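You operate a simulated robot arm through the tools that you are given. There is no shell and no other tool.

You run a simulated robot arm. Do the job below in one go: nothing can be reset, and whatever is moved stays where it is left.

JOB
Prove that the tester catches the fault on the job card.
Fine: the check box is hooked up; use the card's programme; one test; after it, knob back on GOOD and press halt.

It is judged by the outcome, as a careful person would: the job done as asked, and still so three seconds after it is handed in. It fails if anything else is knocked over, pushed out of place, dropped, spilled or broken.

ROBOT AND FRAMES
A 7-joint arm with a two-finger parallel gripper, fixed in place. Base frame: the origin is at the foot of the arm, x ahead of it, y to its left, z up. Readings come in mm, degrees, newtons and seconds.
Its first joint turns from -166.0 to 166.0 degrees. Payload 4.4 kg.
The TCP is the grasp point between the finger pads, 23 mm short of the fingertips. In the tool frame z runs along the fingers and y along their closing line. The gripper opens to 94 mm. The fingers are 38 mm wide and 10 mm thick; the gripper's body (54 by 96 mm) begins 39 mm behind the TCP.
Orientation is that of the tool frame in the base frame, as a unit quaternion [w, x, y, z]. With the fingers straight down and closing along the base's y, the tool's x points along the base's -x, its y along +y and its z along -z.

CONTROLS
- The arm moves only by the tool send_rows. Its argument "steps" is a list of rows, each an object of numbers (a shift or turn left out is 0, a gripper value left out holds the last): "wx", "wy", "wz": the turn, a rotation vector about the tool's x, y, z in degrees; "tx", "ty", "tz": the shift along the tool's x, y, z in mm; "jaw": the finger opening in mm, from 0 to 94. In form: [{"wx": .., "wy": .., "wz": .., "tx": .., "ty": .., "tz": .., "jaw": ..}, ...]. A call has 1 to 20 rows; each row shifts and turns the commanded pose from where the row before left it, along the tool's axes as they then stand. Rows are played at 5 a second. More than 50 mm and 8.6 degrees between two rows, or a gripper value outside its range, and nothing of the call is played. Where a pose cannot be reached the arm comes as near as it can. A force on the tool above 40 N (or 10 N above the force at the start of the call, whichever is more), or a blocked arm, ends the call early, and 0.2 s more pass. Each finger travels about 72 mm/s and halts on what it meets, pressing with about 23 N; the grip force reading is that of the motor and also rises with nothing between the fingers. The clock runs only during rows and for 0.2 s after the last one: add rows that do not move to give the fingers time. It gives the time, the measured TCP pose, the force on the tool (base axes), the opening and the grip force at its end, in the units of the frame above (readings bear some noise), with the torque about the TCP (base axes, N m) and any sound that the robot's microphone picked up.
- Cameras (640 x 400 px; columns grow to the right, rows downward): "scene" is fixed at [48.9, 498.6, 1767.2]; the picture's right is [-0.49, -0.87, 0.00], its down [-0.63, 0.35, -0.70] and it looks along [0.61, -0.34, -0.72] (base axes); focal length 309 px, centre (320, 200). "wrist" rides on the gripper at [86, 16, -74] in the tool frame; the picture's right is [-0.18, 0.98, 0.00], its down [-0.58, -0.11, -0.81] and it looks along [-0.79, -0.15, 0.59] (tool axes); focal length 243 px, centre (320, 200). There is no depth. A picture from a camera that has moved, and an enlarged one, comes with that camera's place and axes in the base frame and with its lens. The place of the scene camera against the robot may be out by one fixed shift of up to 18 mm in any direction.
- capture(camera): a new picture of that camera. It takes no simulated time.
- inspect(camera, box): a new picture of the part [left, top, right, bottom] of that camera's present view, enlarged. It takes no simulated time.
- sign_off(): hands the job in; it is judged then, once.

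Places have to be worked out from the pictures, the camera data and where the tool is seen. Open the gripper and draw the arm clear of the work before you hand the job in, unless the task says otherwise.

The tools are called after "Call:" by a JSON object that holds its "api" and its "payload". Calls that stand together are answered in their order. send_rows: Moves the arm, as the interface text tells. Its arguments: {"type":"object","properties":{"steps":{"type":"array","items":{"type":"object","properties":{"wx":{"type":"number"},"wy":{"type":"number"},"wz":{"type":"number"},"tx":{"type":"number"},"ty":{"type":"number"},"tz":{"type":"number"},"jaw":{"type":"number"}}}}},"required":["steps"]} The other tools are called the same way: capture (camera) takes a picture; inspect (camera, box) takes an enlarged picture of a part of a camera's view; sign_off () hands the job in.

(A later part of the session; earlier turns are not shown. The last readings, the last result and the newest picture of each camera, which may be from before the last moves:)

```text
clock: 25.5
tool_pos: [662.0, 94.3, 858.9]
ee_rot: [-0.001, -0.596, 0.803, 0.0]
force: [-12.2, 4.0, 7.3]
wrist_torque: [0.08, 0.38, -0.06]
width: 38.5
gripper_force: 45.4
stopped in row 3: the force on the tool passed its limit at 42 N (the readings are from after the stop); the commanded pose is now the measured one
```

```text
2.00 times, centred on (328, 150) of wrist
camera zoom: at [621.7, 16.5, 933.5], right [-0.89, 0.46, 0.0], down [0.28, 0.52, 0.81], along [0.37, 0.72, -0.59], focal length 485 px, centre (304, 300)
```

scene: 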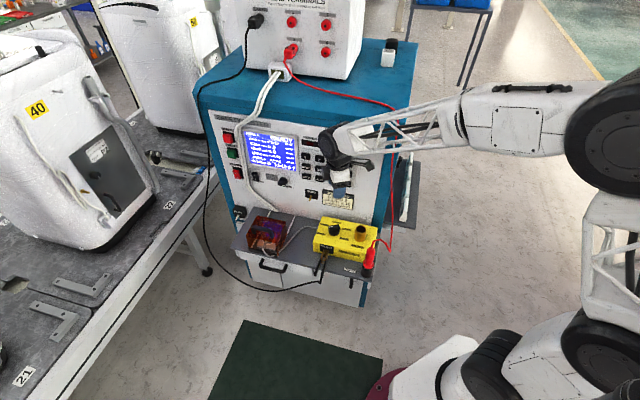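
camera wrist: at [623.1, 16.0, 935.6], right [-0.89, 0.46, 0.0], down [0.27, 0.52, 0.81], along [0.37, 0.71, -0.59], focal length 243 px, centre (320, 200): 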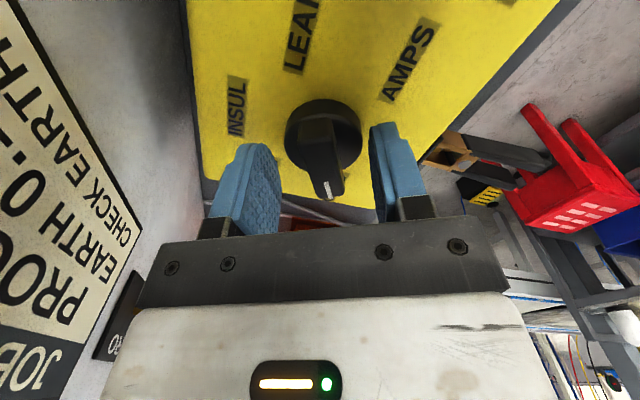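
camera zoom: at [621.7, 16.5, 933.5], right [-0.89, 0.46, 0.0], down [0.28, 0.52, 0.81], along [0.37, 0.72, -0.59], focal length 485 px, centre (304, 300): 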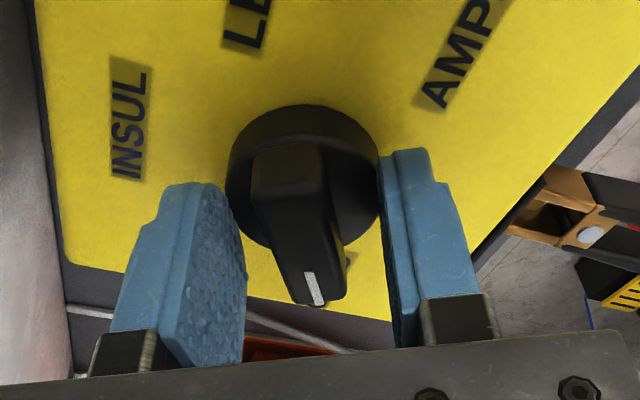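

One finger pad met the knob's disc (it is a bit taller than I judged). I reopen, raise 5 mm and will close on the bar alone.

Call:
{"api": "send_rows", "payload": {"steps": [{"jaw": 50}, {}, {"tz": -3}, {"tz": -2}, {}]}}

Call:
{"api": "inspect", "payload": {"camera": "wrist", "box": [200, 50, 456, 250]}}

Call:
{"api": "inspect", "payload": {"camera": "scene", "box": [308, 210, 372, 250]}}

```text
clock: 26.7
tool_pos: [662.2, 93.9, 864.8]
ee_rot: [-0.001, -0.595, 0.803, 0.001]
force: [0.6, 0.4, 0.2]
wrist_torque: [0.01, 0.01, 0.01]
width: 50.0
gripper_force: 0.1
```

```text
2.00 times, centred on (328, 150) of wrist
camera zoom: at [621.6, 16.5, 938.2], right [-0.89, 0.46, 0.0], down [0.28, 0.52, 0.81], along [0.37, 0.72, -0.59], focal length 485 px, centre (304, 300)
```

zoom: 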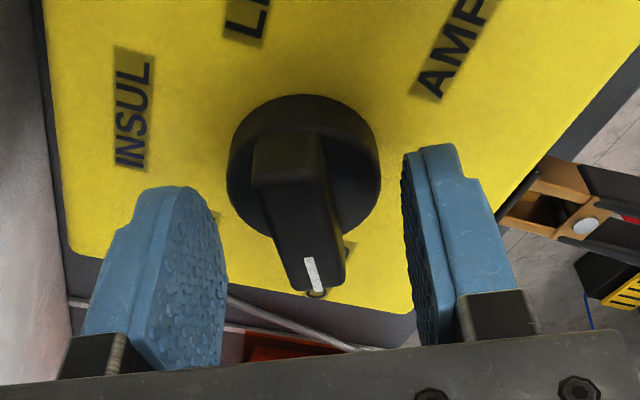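

```text
10.00 times, centred on (340, 230) of scene
camera zoom: at [48.9, 498.6, 1767.2], right [-0.49, -0.87, 0.0], down [-0.63, 0.35, -0.7], along [0.61, -0.34, -0.72], focal length 3086 px, centre (120, -100)
```

zoom: 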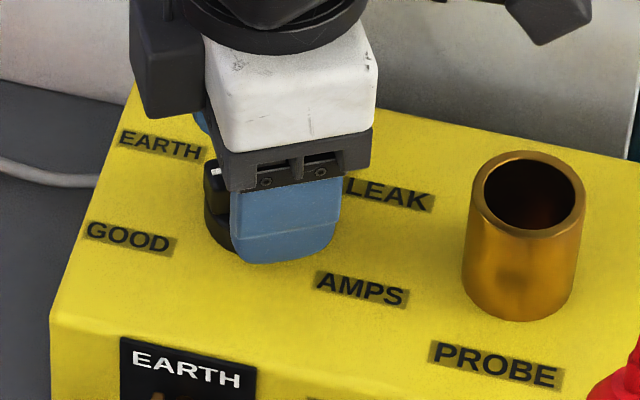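

Closer views put the knob axis nearer (659.5, 90.5) with its top at z≈856. I shift the tool there and then close on the bar.

Call:
{"api": "send_rows", "payload": {"steps": [{"tx": 2, "ty": 0.8}, {"tx": 2, "ty": 0.8}, {}]}}

Call:
{"api": "send_rows", "payload": {"steps": [{"jaw": 30}, {"jaw": 20}, {}, {}]}}

Call:
{"api": "inspect", "payload": {"camera": "wrist", "box": [200, 50, 456, 250]}}

```text
clock: 27.5
tool_pos: [659.2, 90.1, 864.8]
ee_rot: [0.0, -0.595, 0.804, 0.0]
force: [-0.7, -0.3, -0.1]
wrist_torque: [0.0, 0.01, 0.0]
width: 49.9
gripper_force: 0.1
```

```text
clock: 28.5
tool_pos: [659.6, 91.0, 864.5]
ee_rot: [-0.001, -0.596, 0.803, 0.001]
force: [0.3, 0.4, -0.6]
wrist_torque: [0.02, -0.01, -0.04]
width: 19.9
gripper_force: 0.0
```

```text
2.00 times, centred on (328, 150) of wrist
camera zoom: at [619.2, 13.3, 938.3], right [-0.89, 0.46, 0.0], down [0.28, 0.52, 0.81], along [0.37, 0.72, -0.59], focal length 485 px, centre (304, 300)
```

zoom: 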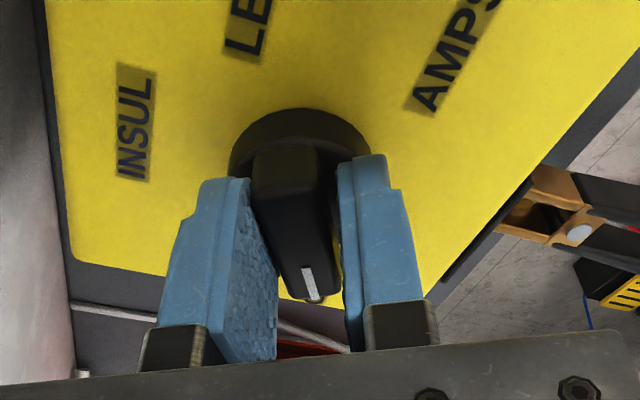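

At 20 mm opening the fingers are above the disc with the bar between them, no contact force. I close fully onto the bar.

Call:
{"api": "send_rows", "payload": {"steps": [{"jaw": 15}, {"jaw": 12}, {"jaw": 8}, {"jaw": 4}, {}]}}

Call:
{"api": "inspect", "payload": {"camera": "wrist", "box": [200, 50, 456, 250]}}

```text
clock: 29.7
tool_pos: [661.1, 90.3, 865.9]
ee_rot: [0.0, -0.596, 0.803, 0.002]
force: [28.1, -10.4, -6.2]
wrist_torque: [0.06, -0.55, -0.05]
width: 17.4
gripper_force: 15.1
```

```text
2.00 times, centred on (328, 150) of wrist
camera zoom: at [619.7, 13.1, 938.5], right [-0.89, 0.46, 0.0], down [0.27, 0.52, 0.81], along [0.37, 0.72, -0.59], focal length 485 px, centre (304, 300)
```

zoom: 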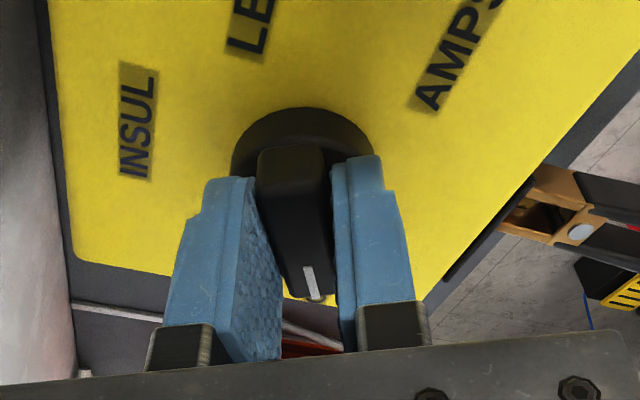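

The -y finger touches first with ~30 N sideways on the arm, so the bar is slightly to that side. I shift the tool about 2 mm in -y to centre on it and let the fingers close.

Call:
{"api": "send_rows", "payload": {"steps": [{"ty": -1}, {"ty": -1}, {}]}}

```text
clock: 30.5
tool_pos: [662.2, 90.6, 864.1]
ee_rot: [-0.003, -0.595, 0.803, 0.002]
force: [-15.4, -3.8, 23.6]
wrist_torque: [0.12, 0.0, 0.1]
width: 15.9
gripper_force: 44.5
```

Gripped at 15.9 mm. There is some residual force (x -15 N, z +24 N), so I ease 1 mm up and 0.7 mm back before turning.

Call:
{"api": "send_rows", "payload": {"steps": [{"ty": 0.7, "tz": -1}, {}]}}

Call:
{"api": "inspect", "payload": {"camera": "wrist", "box": [200, 50, 456, 250]}}

Call:
{"api": "inspect", "payload": {"camera": "scene", "box": [308, 210, 372, 250]}}

```text
clock: 31.1
tool_pos: [660.9, 90.8, 864.1]
ee_rot: [-0.002, -0.597, 0.802, 0.001]
force: [16.7, 2.8, -13.2]
wrist_torque: [-0.43, -0.41, -0.03]
width: 16.1
gripper_force: 45.0
```

```text
2.00 times, centred on (328, 150) of wrist
camera zoom: at [620.6, 12.9, 938.6], right [-0.89, 0.46, 0.0], down [0.28, 0.52, 0.81], along [0.37, 0.72, -0.59], focal length 485 px, centre (304, 300)
```

zoom: 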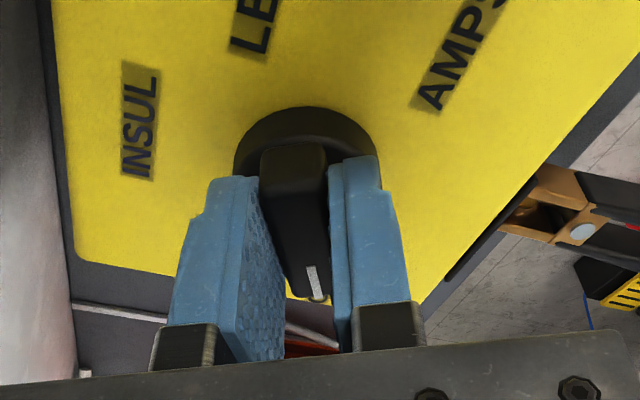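

```text
10.00 times, centred on (340, 230) of scene
camera zoom: at [48.9, 498.6, 1767.2], right [-0.49, -0.87, 0.0], down [-0.63, 0.35, -0.7], along [0.61, -0.34, -0.72], focal length 3086 px, centre (120, -100)
```

zoom: 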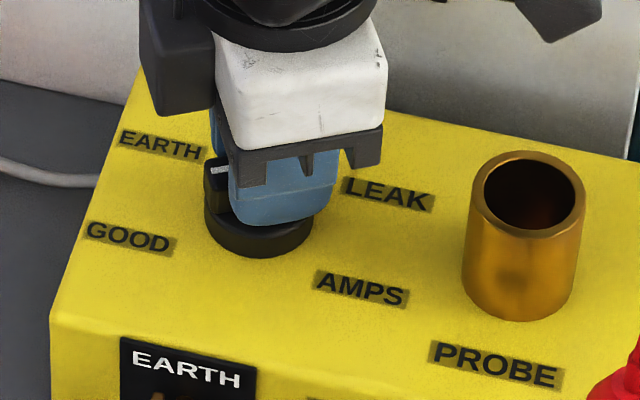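

The bar is held firmly and the box hasn't shifted. I turn the knob clockwise (toward EARTH) in small increments, watching force.

Call:
{"api": "send_rows", "payload": {"steps": [{"wz": 5}, {"wz": 5}, {"wz": 5}, {}]}}

Call:
{"api": "inspect", "payload": {"camera": "wrist", "box": [200, 50, 456, 250]}}

```text
clock: 32.1
tool_pos: [661.0, 90.9, 866.3]
ee_rot: [-0.003, -0.486, 0.874, 0.001]
force: [-9.1, 27.2, -17.7]
wrist_torque: [0.84, -0.46, 0.08]
width: 15.8
gripper_force: 45.5
```

```text
2.00 times, centred on (328, 150) of wrist
camera zoom: at [601.0, 26.5, 938.8], right [-0.74, 0.68, 0.0], down [0.4, 0.44, 0.8], along [0.54, 0.59, -0.59], focal length 485 px, centre (304, 300)
```

zoom: 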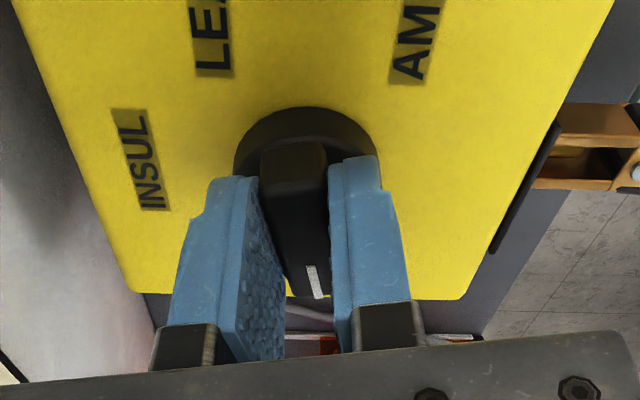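

The knob turns with the gripper (15° done). I trim ~1 mm along the reaction force and continue.

Call:
{"api": "send_rows", "payload": {"steps": [{"tx": -0.7, "ty": 0.8, "tz": 0.7}, {"wz": 5}, {"wz": 5}, {"wz": 5}, {}]}}

```text
clock: 32.9
tool_pos: [660.0, 90.8, 865.7]
ee_rot: [-0.002, -0.426, 0.905, 0.0]
force: [-10.4, 2.3, 8.4]
wrist_torque: [0.39, -0.54, 0.03]
width: 16.3
gripper_force: 45.6
stopped in row 3: the force on the tool passed its limit at 47 N (the readings are from after the stop); the commanded pose is now the measured one
```

Stopped once on a force spike after ~23° of turn; the residual is now small. I look, then continue gently.

Call:
{"api": "inspect", "payload": {"camera": "wrist", "box": [200, 50, 456, 250]}}

Call:
{"api": "inspect", "payload": {"camera": "scene", "box": [308, 210, 372, 250]}}

```text
2.00 times, centred on (328, 150) of wrist
camera zoom: at [592.4, 35.4, 938.8], right [-0.64, 0.77, 0.0], down [0.46, 0.38, 0.8], along [0.62, 0.52, -0.59], focal length 485 px, centre (304, 300)
```

zoom: 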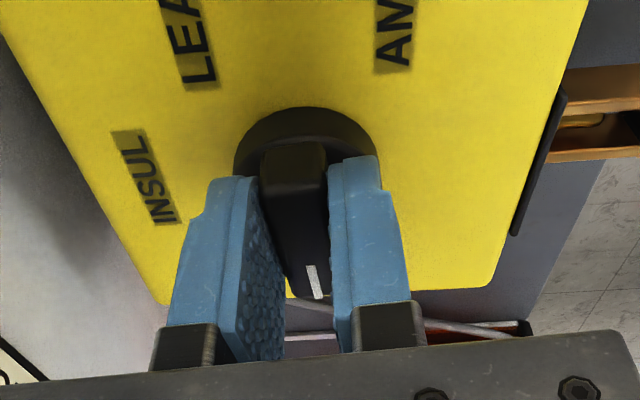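

```text
10.00 times, centred on (340, 230) of scene
camera zoom: at [48.9, 498.6, 1767.2], right [-0.49, -0.87, 0.0], down [-0.63, 0.35, -0.7], along [0.61, -0.34, -0.72], focal length 3086 px, centre (120, -100)
```

zoom: 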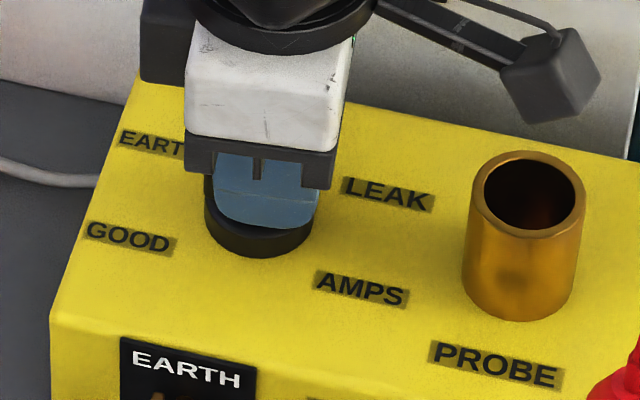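

The knob and bar follow the fingers and the box has stayed put. I keep turning in 4° rows.

Call:
{"api": "send_rows", "payload": {"steps": [{"wz": 4}, {"wz": 4}, {"wz": 4}, {}]}}

```text
clock: 33.9
tool_pos: [660.0, 91.0, 864.4]
ee_rot: [-0.002, -0.328, 0.945, -0.001]
force: [-16.7, 24.8, 11.3]
wrist_torque: [-0.5, 1.07, 0.11]
width: 15.7
gripper_force: 44.8
```

At 218° with ~30 N reaction along +y/-x. I relax about 1 mm that way and continue the turn.

Call:
{"api": "send_rows", "payload": {"steps": [{"ty": 1.0, "tz": -0.4}, {"wz": 4}, {"wz": 4}, {}]}}

```text
clock: 35.1
tool_pos: [658.8, 93.7, 863.4]
ee_rot: [-0.002, -0.263, 0.965, 0.0]
force: [0.0, 10.1, -0.2]
wrist_torque: [-0.34, 0.39, 0.04]
width: 15.8
gripper_force: 45.0
stopped in row 4: the force on the tool passed its limit at 42 N (the readings are from after the stop); the commanded pose is now the measured one
```

Another brief spike at about 210°; residual is now 10 N. I check that the box itself hasn't moved.

Call:
{"api": "inspect", "payload": {"camera": "scene", "box": [308, 210, 388, 260]}}

Call:
{"api": "inspect", "payload": {"camera": "wrist", "box": [200, 50, 456, 250]}}

```text
8.00 times, centred on (348, 235) of scene
camera zoom: at [48.9, 498.6, 1767.2], right [-0.49, -0.87, 0.0], down [-0.63, 0.35, -0.7], along [0.61, -0.34, -0.72], focal length 2469 px, centre (96, -80)
```

zoom: 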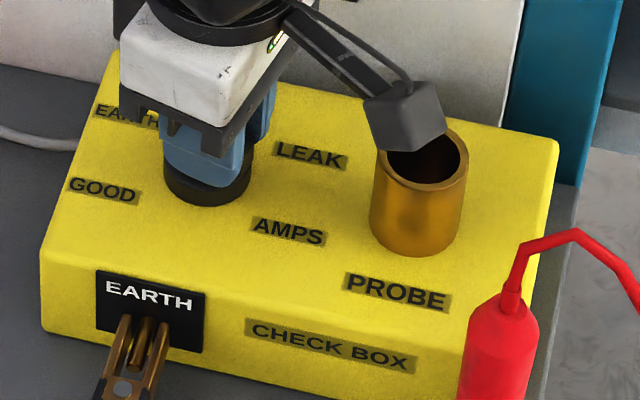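

```text
2.00 times, centred on (328, 150) of wrist
camera zoom: at [576.4, 62.9, 938.9], right [-0.34, 0.94, 0.0], down [0.56, 0.2, 0.8], along [0.76, 0.27, -0.59], focal length 485 px, centre (304, 300)
```

zoom: 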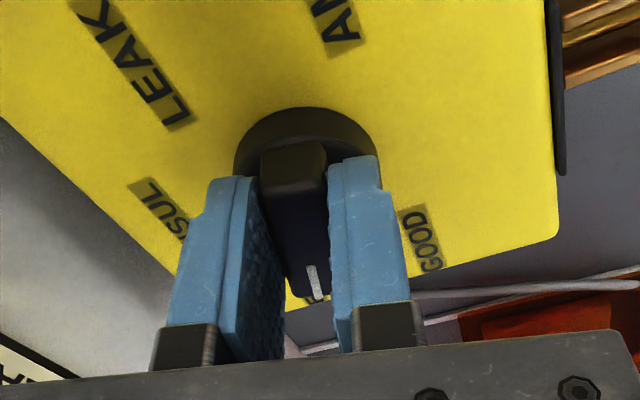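

The box labels are at the same pixels as before, so only the knob has turned (pointer ≈30°). I carry on toward ≈15°.

Call:
{"api": "send_rows", "payload": {"steps": [{"wz": 4}, {"wz": 4}, {}]}}

```text
clock: 35.9
tool_pos: [660.0, 92.4, 864.8]
ee_rot: [-0.002, -0.194, 0.981, 0.0]
force: [-11.4, 26.2, 11.6]
wrist_torque: [0.28, 0.22, 0.07]
width: 15.8
gripper_force: 44.8
```

Now at 202°. I relax ~1 mm in +y and turn the last 8°.

Call:
{"api": "send_rows", "payload": {"steps": [{"ty": 1.0, "tz": -0.4}, {"wz": 4}, {"wz": 4}, {}]}}

Call:
{"api": "inspect", "payload": {"camera": "scene", "box": [308, 210, 388, 260]}}

Call:
{"api": "inspect", "payload": {"camera": "wrist", "box": [200, 50, 456, 250]}}

```text
clock: 36.9
tool_pos: [659.2, 92.2, 864.7]
ee_rot: [-0.002, -0.125, 0.992, 0.001]
force: [5.6, 13.5, 0.6]
wrist_torque: [0.3, -0.82, 0.05]
width: 16.0
gripper_force: 45.0
```

```text
8.00 times, centred on (348, 235) of scene
camera zoom: at [48.9, 498.6, 1767.2], right [-0.49, -0.87, 0.0], down [-0.63, 0.35, -0.7], along [0.61, -0.34, -0.72], focal length 2469 px, centre (96, -80)
```

zoom: 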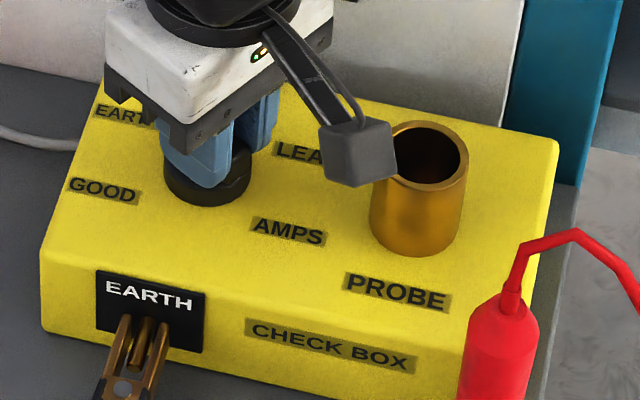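

```text
2.00 times, centred on (328, 150) of wrist
camera zoom: at [571.0, 87.9, 938.9], right [-0.06, 1.0, 0.0], down [0.59, 0.04, 0.8], along [0.8, 0.05, -0.59], focal length 485 px, centre (304, 300)
```

zoom: 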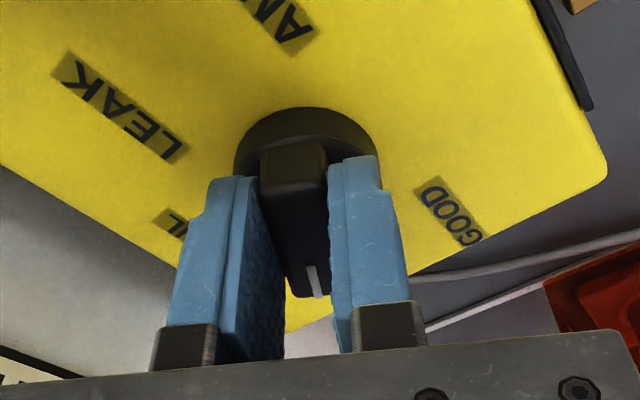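

The tool x is at 194°, pointer ≈14°, right at EARTH. I release the bar.

Call:
{"api": "send_rows", "payload": {"steps": [{"jaw": 24}, {"jaw": 45}, {}, {}]}}

Call:
{"api": "inspect", "payload": {"camera": "wrist", "box": [200, 50, 456, 250]}}

```text
clock: 37.9
tool_pos: [658.6, 92.6, 865.0]
ee_rot: [-0.002, -0.125, 0.992, 0.0]
force: [-1.0, 0.0, -0.1]
wrist_torque: [0.0, 0.01, 0.03]
width: 45.2
gripper_force: 0.1
```

```text
2.00 times, centred on (328, 150) of wrist
camera zoom: at [570.8, 87.7, 938.8], right [-0.06, 1.0, 0.0], down [0.59, 0.04, 0.8], along [0.8, 0.05, -0.6], focal length 485 px, centre (304, 300)
```

zoom: 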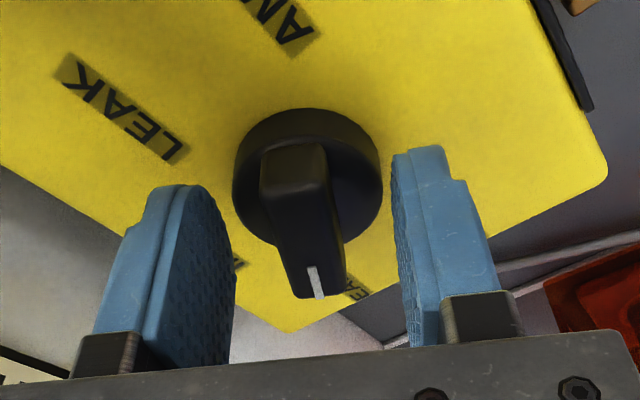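

Released cleanly, and the bar's mark points toward the EARTH label. I rise straight up and verify from both cameras.

Call:
{"api": "send_rows", "payload": {"steps": [{"tz": -15}, {"tz": -30}, {"tz": -40}, {"tz": -40}, {"tz": -40}, {}]}}

Call:
{"api": "capture", "payload": {"camera": "wrist"}}

Call:
{"api": "inspect", "payload": {"camera": "scene", "box": [308, 210, 388, 260]}}

Call:
{"api": "capture", "payload": {"camera": "scene"}}

```text
clock: 39.3
tool_pos: [660.5, 93.4, 1029.8]
ee_rot: [-0.002, -0.124, 0.992, 0.001]
force: [0.7, -0.2, 0.1]
wrist_torque: [0.0, -0.03, 0.0]
width: 45.1
gripper_force: 0.0
```

```text
taken
camera wrist: at [573.8, 87.8, 1103.9], right [-0.06, 1.0, 0.0], down [0.59, 0.04, 0.8], along [0.8, 0.05, -0.6], focal length 243 px, centre (320, 200)
```

wrist: 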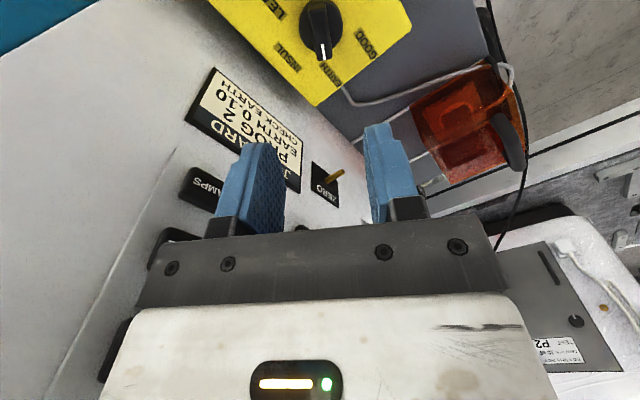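

```text
8.00 times, centred on (348, 235) of scene
camera zoom: at [48.9, 498.6, 1767.2], right [-0.49, -0.87, 0.0], down [-0.63, 0.35, -0.7], along [0.61, -0.34, -0.72], focal length 2469 px, centre (96, -80)
```

zoom: 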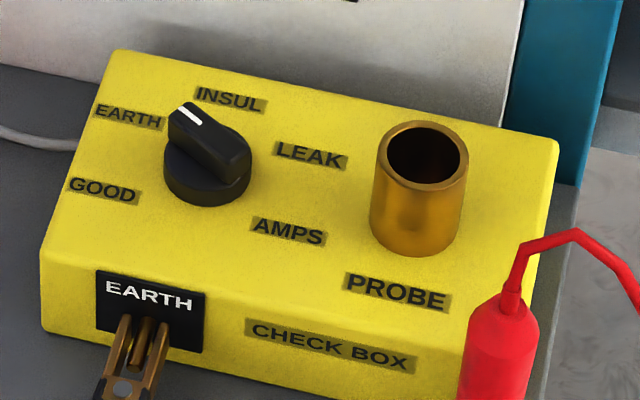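

```text
taken
```

scene: 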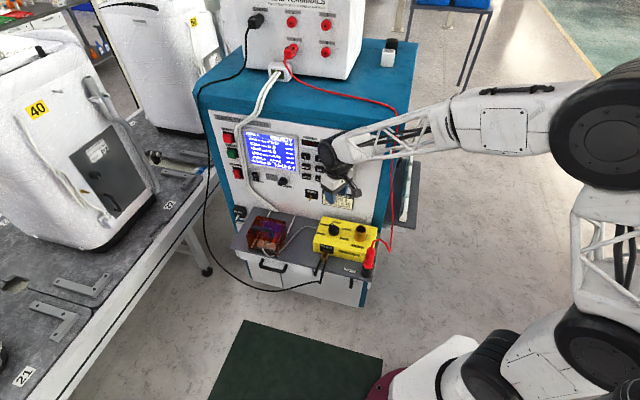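

The bar now points at EARTH in the scene view. I zoom the wrist view as a cross-check.

Call:
{"api": "inspect", "payload": {"camera": "wrist", "box": [256, 0, 400, 90]}}

Call:
{"api": "inspect", "payload": {"camera": "scene", "box": [200, 110, 320, 200]}}

```text
4.44 times, centred on (328, 45) of wrist
camera zoom: at [573.8, 87.8, 1103.9], right [-0.06, 1.0, 0.0], down [0.59, 0.04, 0.8], along [0.8, 0.05, -0.6], focal length 1078 px, centre (284, 889)
```

zoom: 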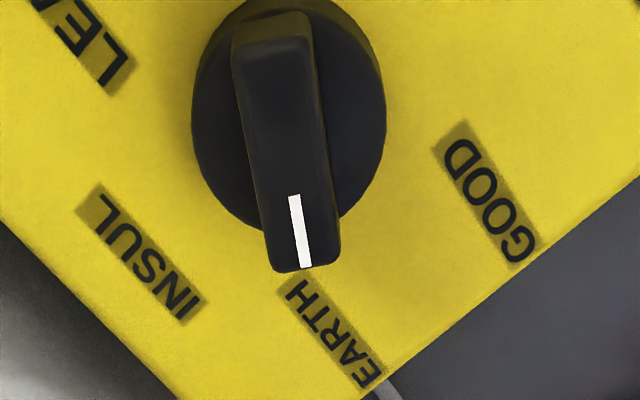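

```text
4.44 times, centred on (260, 155) of scene
camera zoom: at [48.9, 498.6, 1767.2], right [-0.49, -0.87, 0.0], down [-0.63, 0.35, -0.7], along [0.61, -0.34, -0.72], focal length 1372 px, centre (587, 400)
```

zoom: 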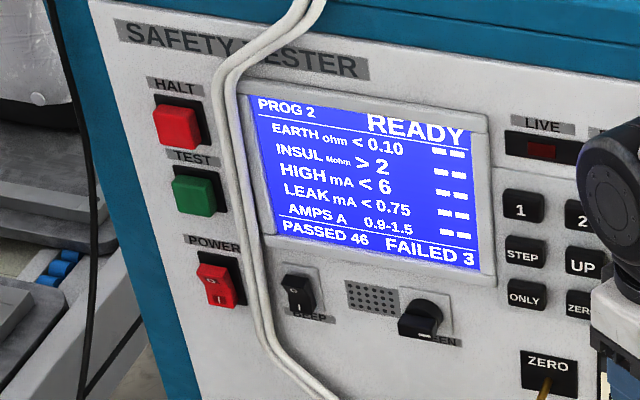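

Knob is on EARTH; tester is READY on PROG 2, green SAFE. I retreat outward from the panel, close the fingers and turn the tool toward the TEST button heading (about -35° yaw).

Call:
{"api": "send_rows", "payload": {"steps": [{"tx": 17.6, "ty": 32.1, "tz": -22.5, "jaw": 0}, {"tx": 17.6, "ty": 32.1, "tz": -22.5}, {"tx": 17.6, "ty": 32.1, "tz": -22.5}, {"tx": 17.6, "ty": 32.1, "tz": -22.5}, {"wz": 8.23}, {"wz": 8.23}, {"wz": 8.23}, {"wz": 8.23}, {"wz": 8.23}, {"wz": 8.23}, {}]}}

Call:
{"api": "send_rows", "payload": {"steps": [{"wy": -7.5}, {"wy": -7.5}, {"wy": -7.5}, {"wy": -7.5}, {"wy": -7.5}, {"wy": -7.5}, {"wy": -7.5}, {"wy": -7.5}, {"wy": -7.5}, {"wy": -7.5}, {"wy": -7.5}, {"wy": -7.5}, {}]}}

Call:
{"api": "capture", "payload": {"camera": "scene"}}

```text
clock: 41.7
tool_pos: [560.4, 199.6, 1121.0]
ee_rot: [-0.002, 0.301, 0.954, -0.001]
force: [-0.1, -0.5, 1.1]
wrist_torque: [0.0, 0.01, -0.01]
width: 0.1
gripper_force: 23.0
```

```text
clock: 44.5
tool_pos: [560.4, 199.6, 1121.6]
ee_rot: [0.673, 0.213, 0.675, -0.214]
force: [-0.3, -0.8, -0.1]
wrist_torque: [-0.03, 0.0, 0.03]
width: 0.0
gripper_force: 22.5
```

```text
taken
```

scene: 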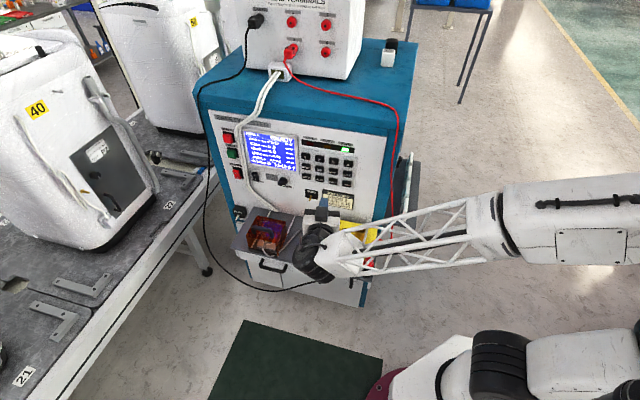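

The tool points at yaw -35°, level. TEST should be at about (1012, 334, 1046); I slide left in front of the panel at a safe standoff.

Call:
{"api": "send_rows", "payload": {"steps": [{"ty": 42, "tx": 9}, {"ty": 42, "tx": 9}, {"ty": 42, "tx": 9}, {"ty": 42, "tx": 9}, {"ty": 42, "tx": 10}, {"ty": 42, "tx": 10}, {"ty": 42, "tx": 10}, {"ty": 42, "tx": 10}, {"ty": 34}, {}]}}

Call:
{"api": "capture", "payload": {"camera": "scene"}}

Call:
{"api": "capture", "payload": {"camera": "wrist"}}

```text
clock: 46.7
tool_pos: [772.5, 503.8, 1043.2]
ee_rot: [0.673, 0.212, 0.676, -0.213]
force: [-0.1, -0.8, -0.9]
wrist_torque: [-0.03, -0.04, 0.03]
width: 0.0
gripper_force: 22.6
```

```text
taken
```

scene: 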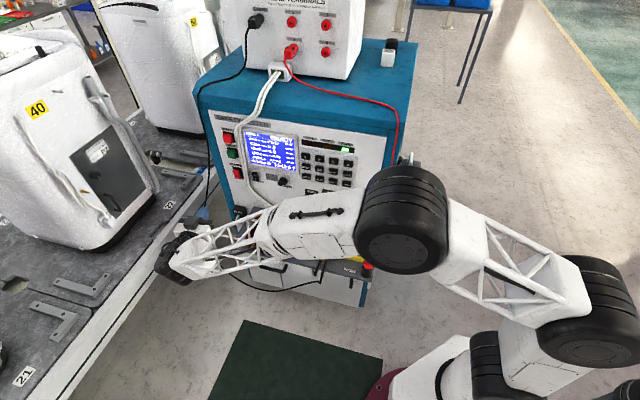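

```text
taken
camera wrist: at [719.9, 560.4, 955.5], right [0.57, 0.8, 0.18], down [-0.72, 0.37, 0.58], along [0.4, -0.46, 0.79], focal length 243 px, centre (320, 200)
```

wrist: 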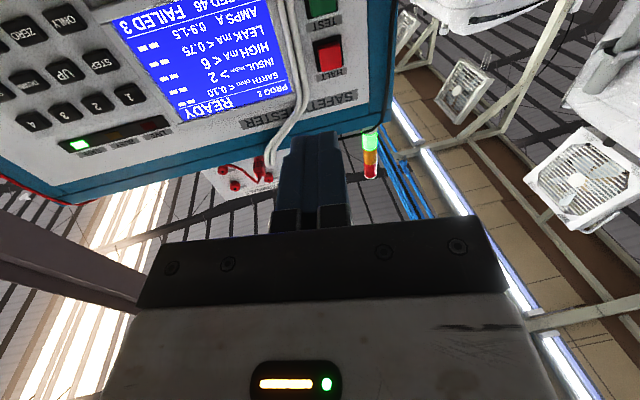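

TEST re-triangulates to about (1013, 334.5, 1050) and the tool axis lines up with it. I advance 170 mm and recheck.

Call:
{"api": "send_rows", "payload": {"steps": [{"tz": 40, "tx": -3}, {"tz": 45, "tx": -3}, {"tz": 45}, {"tz": 40}, {}]}}

Call:
{"api": "capture", "payload": {"camera": "scene"}}

Call:
{"api": "capture", "payload": {"camera": "wrist"}}

Call:
{"api": "inspect", "payload": {"camera": "scene", "box": [180, 110, 300, 200]}}

```text
clock: 47.9
tool_pos: [914.0, 402.3, 1048.7]
ee_rot: [0.672, 0.213, 0.676, -0.214]
force: [1.0, -0.8, -0.6]
wrist_torque: [0.03, 0.01, -0.01]
width: 0.0
gripper_force: 23.6
```

```text
taken
```

scene: 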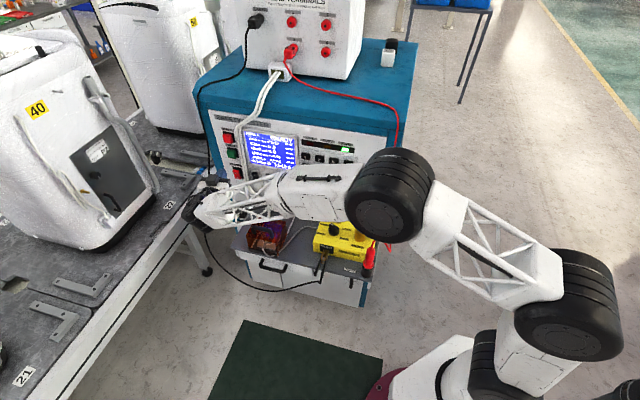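

```text
taken
camera wrist: at [860.9, 459.1, 961.8], right [0.57, 0.8, 0.18], down [-0.72, 0.37, 0.58], along [0.4, -0.46, 0.79], focal length 243 px, centre (320, 200)
```

wrist: 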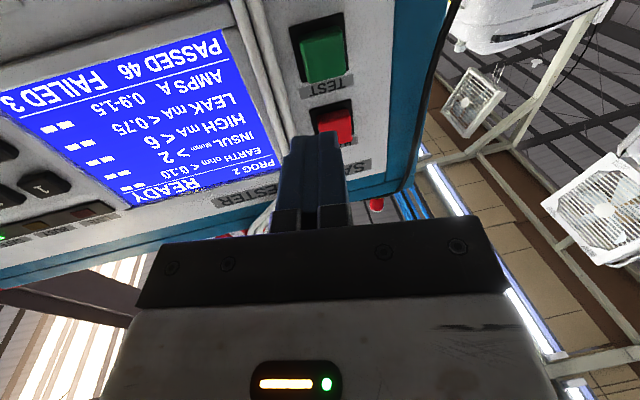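

```text
4.44 times, centred on (240, 155) of scene
camera zoom: at [48.9, 498.6, 1767.2], right [-0.49, -0.87, 0.0], down [-0.63, 0.35, -0.7], along [0.61, -0.34, -0.72], focal length 1372 px, centre (676, 400)
```

zoom: 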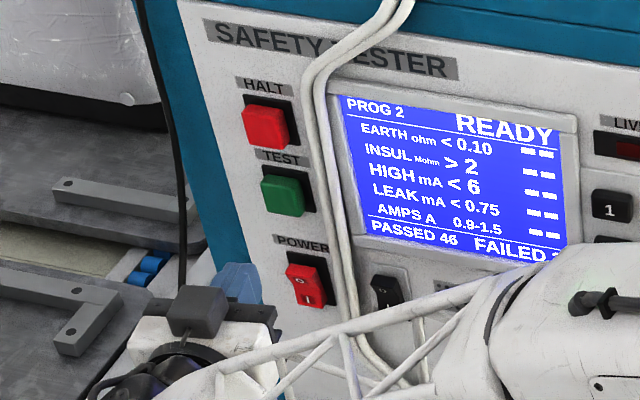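

TEST sits at ≈(1014, 335.5, 1046), about 97 mm from the tips, and the cables are well clear of the hand. I trim 3 mm left/2 mm down and advance 75 mm.

Call:
{"api": "send_rows", "payload": {"steps": [{"tz": 25, "ty": 3, "tx": 2.5}, {"tz": 25}, {"tz": 15}, {"tz": 10}, {}]}}

Call:
{"api": "capture", "payload": {"camera": "wrist"}}

Call:
{"api": "inspect", "payload": {"camera": "scene", "box": [180, 110, 300, 200]}}

```text
clock: 49.1
tool_pos: [975.1, 363.3, 1046.3]
ee_rot: [0.673, 0.212, 0.676, -0.213]
force: [-0.8, 0.5, 0.3]
wrist_torque: [0.02, -0.04, -0.04]
width: 0.1
gripper_force: 23.4
```

```text
taken
camera wrist: at [922.6, 419.7, 959.3], right [0.57, 0.8, 0.18], down [-0.72, 0.37, 0.58], along [0.4, -0.46, 0.79], focal length 243 px, centre (320, 200)
```

wrist: 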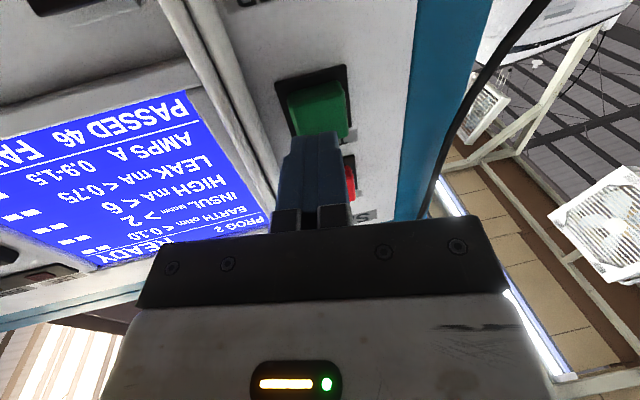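

```text
4.44 times, centred on (240, 155) of scene
camera zoom: at [48.9, 498.6, 1767.2], right [-0.49, -0.87, 0.0], down [-0.63, 0.35, -0.7], along [0.61, -0.34, -0.72], focal length 1372 px, centre (676, 400)
```

zoom: 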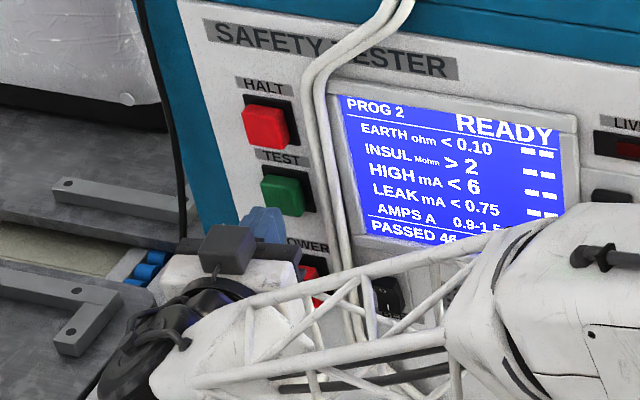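

The tips are about 25 mm short of TEST and centred on it. I creep in.

Call:
{"api": "send_rows", "payload": {"steps": [{"tz": 7}, {"tz": 6}, {"tz": 3}, {"tz": 2}, {"tz": 2}, {"tz": 2}]}}

Call:
{"api": "inspect", "payload": {"camera": "scene", "box": [200, 110, 320, 200]}}

Call:
{"api": "capture", "payload": {"camera": "wrist"}}

```text
clock: 50.5
tool_pos: [992.8, 352.4, 1045.5]
ee_rot: [0.673, 0.212, 0.676, -0.214]
force: [-1.1, 0.1, -0.5]
wrist_torque: [-0.04, 0.0, 0.0]
width: 0.2
gripper_force: 22.9
```

```text
4.44 times, centred on (260, 155) of scene
camera zoom: at [48.9, 498.6, 1767.2], right [-0.49, -0.87, 0.0], down [-0.63, 0.35, -0.7], along [0.61, -0.34, -0.72], focal length 1372 px, centre (587, 400)
```

zoom: 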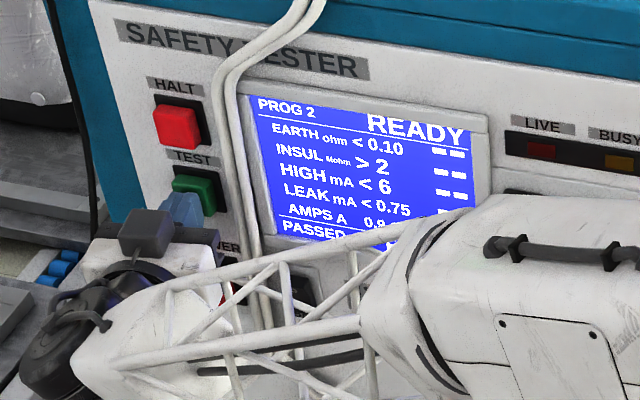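

```text
taken
camera wrist: at [940.0, 408.3, 958.3], right [0.57, 0.8, 0.18], down [-0.72, 0.37, 0.58], along [0.4, -0.46, 0.79], focal length 243 px, centre (320, 200)
```

wrist: 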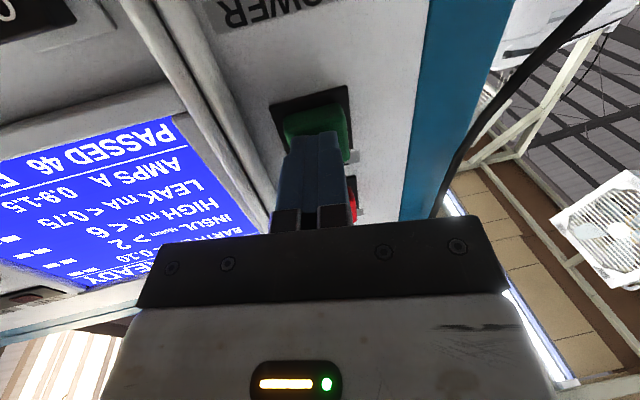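

No contact yet, fingertips a few mm from the green button. I continue in 2 mm rows.

Call:
{"api": "send_rows", "payload": {"steps": [{"tz": 2}, {"tz": 2}, {"tz": 2}]}}

Call:
{"api": "inspect", "payload": {"camera": "scene", "box": [200, 110, 320, 200]}}

```text
clock: 51.3
tool_pos: [997.8, 348.9, 1045.8]
ee_rot: [0.672, 0.212, 0.676, -0.214]
force: [-4.3, 2.1, 0.4]
wrist_torque: [0.02, 0.0, -0.08]
width: 0.0
gripper_force: 22.9
heard: click
```

```text
4.44 times, centred on (260, 155) of scene
camera zoom: at [48.9, 498.6, 1767.2], right [-0.49, -0.87, 0.0], down [-0.63, 0.35, -0.7], along [0.61, -0.34, -0.72], focal length 1372 px, centre (587, 400)
```

zoom: 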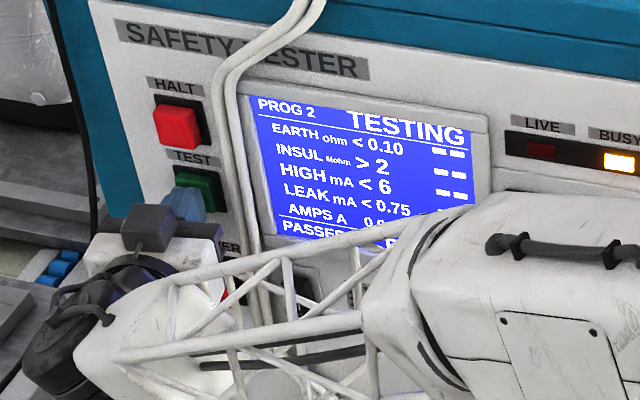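

The button clicked: the screen shows TESTING and BUSY is lit. I back straight off the button, keeping clear of everything, and wait for the result.

Call:
{"api": "send_rows", "payload": {"steps": [{"tz": -10}, {"tz": -25}, {"tz": -40}, {"tz": -40}, {"tz": -40}, {}, {}, {}]}}

Call:
{"api": "inspect", "payload": {"camera": "scene", "box": [230, 120, 366, 205]}}

```text
clock: 53.1
tool_pos: [869.5, 438.5, 1046.4]
ee_rot: [0.673, 0.214, 0.675, -0.214]
force: [-0.3, -0.3, 0.2]
wrist_torque: [0.02, 0.01, 0.03]
width: 0.1
gripper_force: 23.0
```

```text
4.71 times, centred on (298, 162) of scene
camera zoom: at [48.9, 498.6, 1767.2], right [-0.49, -0.87, 0.0], down [-0.63, 0.35, -0.7], along [0.61, -0.34, -0.72], focal length 1452 px, centre (424, 376)
```

zoom: 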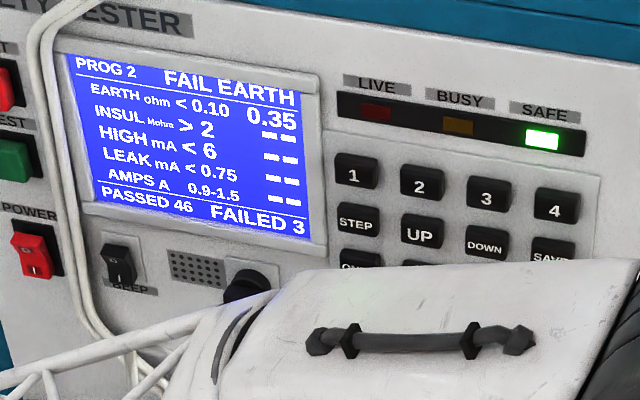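

The tester caught it: FAIL EARTH 0.35 ohm (limit 0.10), and SAFE is green again. Now the knob goes back to GOOD; I retrace to the free area in front of the check box.

Call:
{"api": "send_rows", "payload": {"steps": [{"tz": -39}, {"tz": -39}, {"tz": -39}, {"ty": -42, "tx": -9}, {"ty": -42, "tx": -9}, {"ty": -42, "tx": -9}, {"ty": -42, "tx": -9}, {"ty": -42, "tx": -10}, {"ty": -42, "tx": -10}, {"ty": -42, "tx": -10}, {"ty": -42, "tx": -10}, {"ty": -37}, {}]}}

Call:
{"api": "send_rows", "payload": {"steps": [{"wy": 7.5}, {"wy": 7.5}, {"wy": 7.5}, {"wy": 7.5}, {"wy": 7.5}, {"wy": 7.5}, {"wy": 7.5}, {"wy": 7.5}, {"wy": 7.5}, {"wy": 7.5}, {"wy": 7.5}, {"wy": 7.5}, {"wz": -8.2}, {"wz": -8.2}, {"wz": -8.2}, {"wz": -8.2}, {"wz": -8.2}, {"wz": -8.2}, {"jaw": 45}, {}]}}

Call:
{"api": "capture", "payload": {"camera": "scene"}}

```text
clock: 55.9
tool_pos: [560.2, 199.2, 1124.2]
ee_rot: [0.673, 0.212, 0.676, -0.213]
force: [-0.2, 0.2, 0.7]
wrist_torque: [-0.02, 0.06, -0.03]
width: 0.0
gripper_force: 22.6
```

```text
clock: 60.1
tool_pos: [561.5, 198.4, 1124.4]
ee_rot: [-0.003, -0.124, 0.992, 0.0]
force: [0.9, -0.3, -0.4]
wrist_torque: [0.0, 0.0, 0.01]
width: 45.1
gripper_force: 0.0
```

```text
taken
```

scene: 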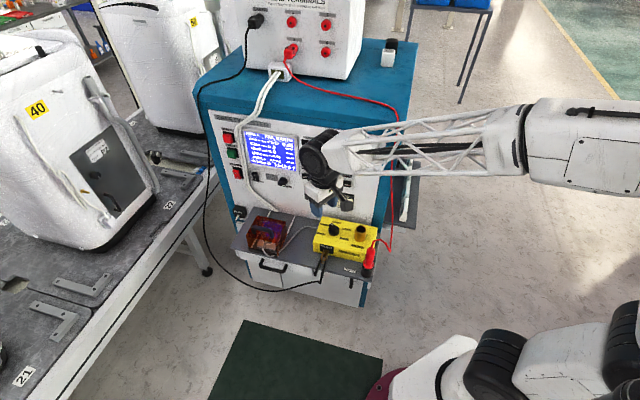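

Tool is down again at the same yaw as at release. I move back above the knob at z≈1030.

Call:
{"api": "send_rows", "payload": {"steps": [{"tx": -17.1, "ty": -31.7, "tz": 23.6}, {"tx": -17.1, "ty": -31.7, "tz": 23.6}, {"tx": -17.1, "ty": -31.7, "tz": 23.6}, {"tx": -17.1, "ty": -31.7, "tz": 23.6}, {}]}}

Call:
{"api": "capture", "payload": {"camera": "wrist"}}

Call:
{"api": "inspect", "payload": {"camera": "scene", "box": [230, 120, 366, 205]}}

```text
clock: 61.3
tool_pos: [658.2, 91.1, 1028.5]
ee_rot: [-0.002, -0.122, 0.992, 0.001]
force: [0.2, -0.3, 0.8]
wrist_torque: [0.0, -0.01, -0.01]
width: 44.8
gripper_force: 0.1
```

```text
taken
camera wrist: at [569.8, 86.8, 1102.0], right [-0.06, 1.0, 0.0], down [0.59, 0.04, 0.8], along [0.8, 0.05, -0.6], focal length 243 px, centre (320, 200)
```

wrist: 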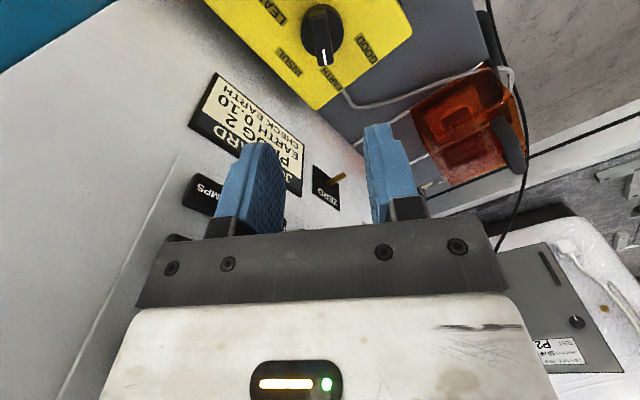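

```text
4.71 times, centred on (298, 162) of scene
camera zoom: at [48.9, 498.6, 1767.2], right [-0.49, -0.87, 0.0], down [-0.63, 0.35, -0.7], along [0.61, -0.34, -0.72], focal length 1452 px, centre (424, 376)
```

zoom: 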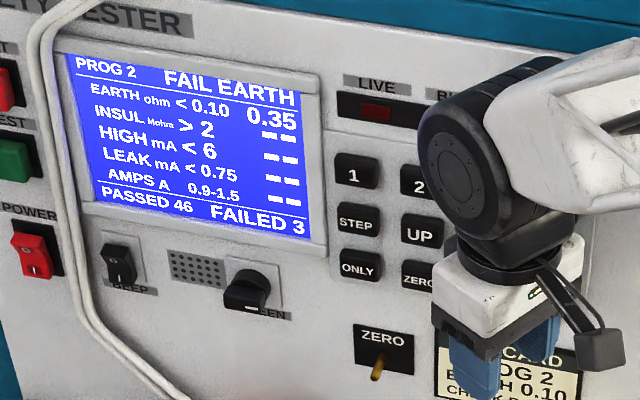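

Position is within ~1.5 mm. I trim and descend with the jaws at 45 mm to the earlier grip height.

Call:
{"api": "send_rows", "payload": {"steps": [{"tx": -1, "ty": 0.9, "tz": 35}, {"tz": 40}, {"tz": 40}, {"tz": 28}, {"tz": 14}, {"tz": 6}, {}]}}

Call:
{"api": "inspect", "payload": {"camera": "wrist", "box": [200, 50, 456, 250]}}

```text
clock: 62.9
tool_pos: [657.6, 92.8, 866.0]
ee_rot: [-0.003, -0.123, 0.992, 0.001]
force: [-0.3, -0.8, 0.0]
wrist_torque: [-0.01, 0.05, 0.0]
width: 45.0
gripper_force: 0.0
```

```text
2.00 times, centred on (328, 150) of wrist
camera zoom: at [569.7, 88.1, 939.8], right [-0.06, 1.0, 0.0], down [0.59, 0.04, 0.8], along [0.8, 0.05, -0.6], focal length 485 px, centre (304, 300)
```

zoom: 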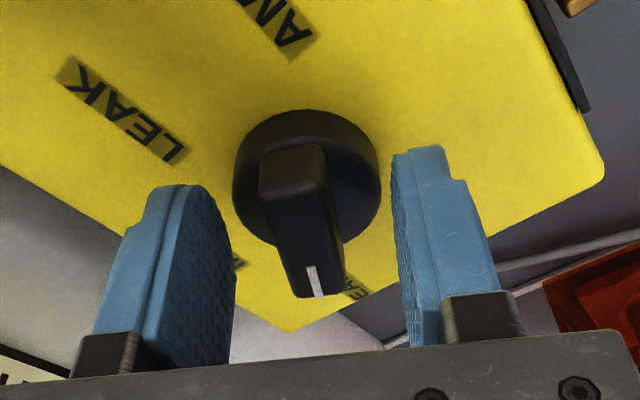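

The view matches the release pose almost exactly. I lower 1 mm and close on the bar.

Call:
{"api": "send_rows", "payload": {"steps": [{"tz": 1, "jaw": 30}, {"jaw": 20}, {"jaw": 16}, {"jaw": 12}, {"jaw": 8}, {"jaw": 4}, {}]}}

```text
clock: 64.5
tool_pos: [657.5, 93.7, 865.9]
ee_rot: [-0.003, -0.123, 0.992, 0.0]
force: [8.6, -39.4, -2.1]
wrist_torque: [-0.77, -0.01, -0.16]
width: 16.1
gripper_force: 45.0
```

Gripped at 16.1 mm but with 39 N sideways, so I relax ~1.2 mm in tool -y.

Call:
{"api": "send_rows", "payload": {"steps": [{"ty": -0.6}, {"ty": -0.6}, {}]}}

```text
clock: 65.3
tool_pos: [657.8, 93.6, 865.0]
ee_rot: [-0.002, -0.122, 0.992, 0.001]
force: [10.7, -26.2, -6.0]
wrist_torque: [-0.49, -0.19, -0.1]
width: 15.6
gripper_force: 45.1
```

Reaction fell to ~28 N; I relax a little more before turning.

Call:
{"api": "send_rows", "payload": {"steps": [{"ty": -0.8, "tx": -0.5}, {"ty": -0.6, "tx": -0.5}, {}]}}

```text
clock: 66.2
tool_pos: [658.3, 92.1, 864.3]
ee_rot: [-0.003, -0.124, 0.992, 0.001]
force: [-8.9, 5.9, 4.3]
wrist_torque: [0.05, -0.51, 0.02]
width: 16.1
gripper_force: 45.0
stopped in row 3: the force on the tool passed its limit at 41 N (the readings are from after the stop); the commanded pose is now the measured one
```

Forces are now small. I turn the knob counter-clockwise toward GOOD in 4° rows.

Call:
{"api": "send_rows", "payload": {"steps": [{"wz": -4}, {"wz": -4}, {"wz": -4}, {}]}}

```text
clock: 67.3
tool_pos: [659.0, 92.2, 865.5]
ee_rot: [-0.004, -0.227, 0.974, 0.001]
force: [-3.3, -8.3, 2.5]
wrist_torque: [-0.27, -0.37, -0.06]
width: 15.7
gripper_force: 45.0
stopped in row 4: the force on the tool passed its limit at 41 N (the readings are from after the stop); the commanded pose is now the measured one
```

12° done (tool at 206°). Continuing.

Call:
{"api": "send_rows", "payload": {"steps": [{"wz": -4}, {"wz": -4}, {"wz": -4}, {}]}}

```text
clock: 68.4
tool_pos: [659.3, 91.2, 864.1]
ee_rot: [-0.004, -0.327, 0.945, 0.001]
force: [4.7, -12.2, -3.7]
wrist_torque: [-0.6, -0.31, -0.05]
width: 15.9
gripper_force: 44.8
stopped in row 4: the force on the tool passed its limit at 41 N (the readings are from after the stop); the commanded pose is now the measured one
```

At 218° now, box and grip steady. Continuing.

Call:
{"api": "send_rows", "payload": {"steps": [{"wz": -4}, {"wz": -4}, {"wz": -4}, {}]}}

Call:
{"api": "inspect", "payload": {"camera": "scene", "box": [308, 210, 388, 260]}}

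```text
clock: 69.2
tool_pos: [659.5, 90.5, 865.5]
ee_rot: [-0.003, -0.415, 0.91, 0.001]
force: [9.6, -9.7, -9.0]
wrist_torque: [-0.77, -0.29, -0.06]
width: 15.9
gripper_force: 44.8
stopped in row 3: the force on the tool passed its limit at 43 N (the readings are from after the stop); the commanded pose is now the measured one
```

```text
8.00 times, centred on (348, 235) of scene
camera zoom: at [48.9, 498.6, 1767.2], right [-0.49, -0.87, 0.0], down [-0.63, 0.35, -0.7], along [0.61, -0.34, -0.72], focal length 2469 px, centre (96, -80)
```

zoom: 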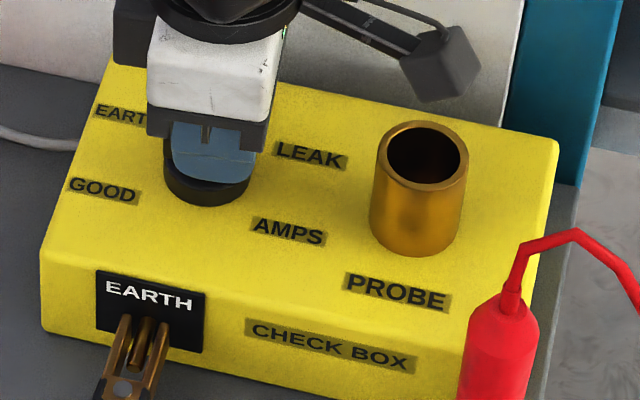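

Tool at 229°, box unmoved. Continuing to about 253°.

Call:
{"api": "send_rows", "payload": {"steps": [{"wz": -4}, {"wz": -4}, {"wz": -4}, {}]}}

```text
clock: 69.8
tool_pos: [659.1, 91.2, 864.7]
ee_rot: [-0.002, -0.473, 0.881, 0.0]
force: [11.4, -7.2, -10.1]
wrist_torque: [-0.74, -0.35, -0.04]
width: 16.0
gripper_force: 45.2
stopped in row 3: the force on the tool passed its limit at 44 N (the readings are from after the stop); the commanded pose is now the measured one
```

At 236.5°. The residual always pushes the same way, so I give 0.7 mm relief and keep turning.

Call:
{"api": "send_rows", "payload": {"steps": [{"ty": -0.7, "tz": 0.5, "wz": -3}, {"wz": -3}, {"wz": -3}, {}]}}

```text
clock: 70.8
tool_pos: [659.9, 90.3, 865.0]
ee_rot: [-0.002, -0.54, 0.842, 0.0]
force: [8.1, -20.6, 12.0]
wrist_torque: [-1.23, -0.1, -0.05]
width: 15.7
gripper_force: 45.0
```

At 245°. Last ~9° with slight relief.

Call:
{"api": "send_rows", "payload": {"steps": [{"tx": 0.5, "ty": -0.6, "tz": -0.4, "wz": -3}, {"wz": -3}, {"wz": -3}, {}]}}

Call:
{"api": "inspect", "payload": {"camera": "scene", "box": [308, 210, 388, 260]}}

Call:
{"api": "inspect", "payload": {"camera": "wrist", "box": [200, 50, 456, 250]}}

```text
clock: 71.8
tool_pos: [661.0, 90.1, 865.1]
ee_rot: [-0.002, -0.604, 0.797, 0.001]
force: [35.3, 3.5, -12.9]
wrist_torque: [-0.42, -0.83, -0.13]
width: 15.9
gripper_force: 45.0
```

```text
8.00 times, centred on (348, 235) of scene
camera zoom: at [48.9, 498.6, 1767.2], right [-0.49, -0.87, 0.0], down [-0.63, 0.35, -0.7], along [0.61, -0.34, -0.72], focal length 2469 px, centre (96, -80)
```

zoom: 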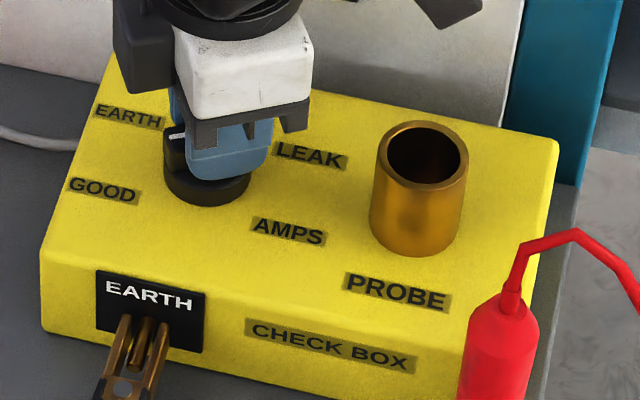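

```text
2.00 times, centred on (328, 150) of wrist
camera zoom: at [622.4, 11.3, 938.9], right [-0.9, 0.44, 0.0], down [0.26, 0.53, 0.8], along [0.35, 0.72, -0.59], focal length 485 px, centre (304, 300)
```

zoom: 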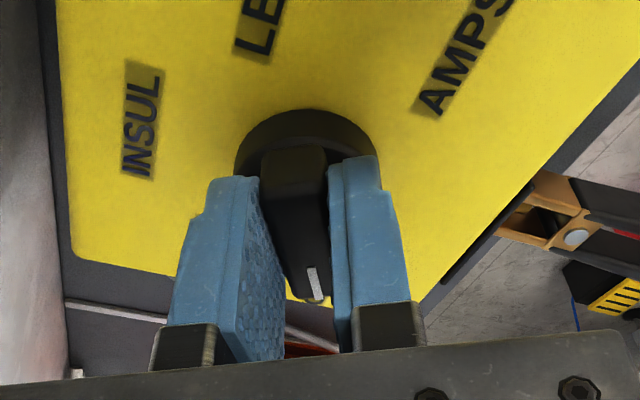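

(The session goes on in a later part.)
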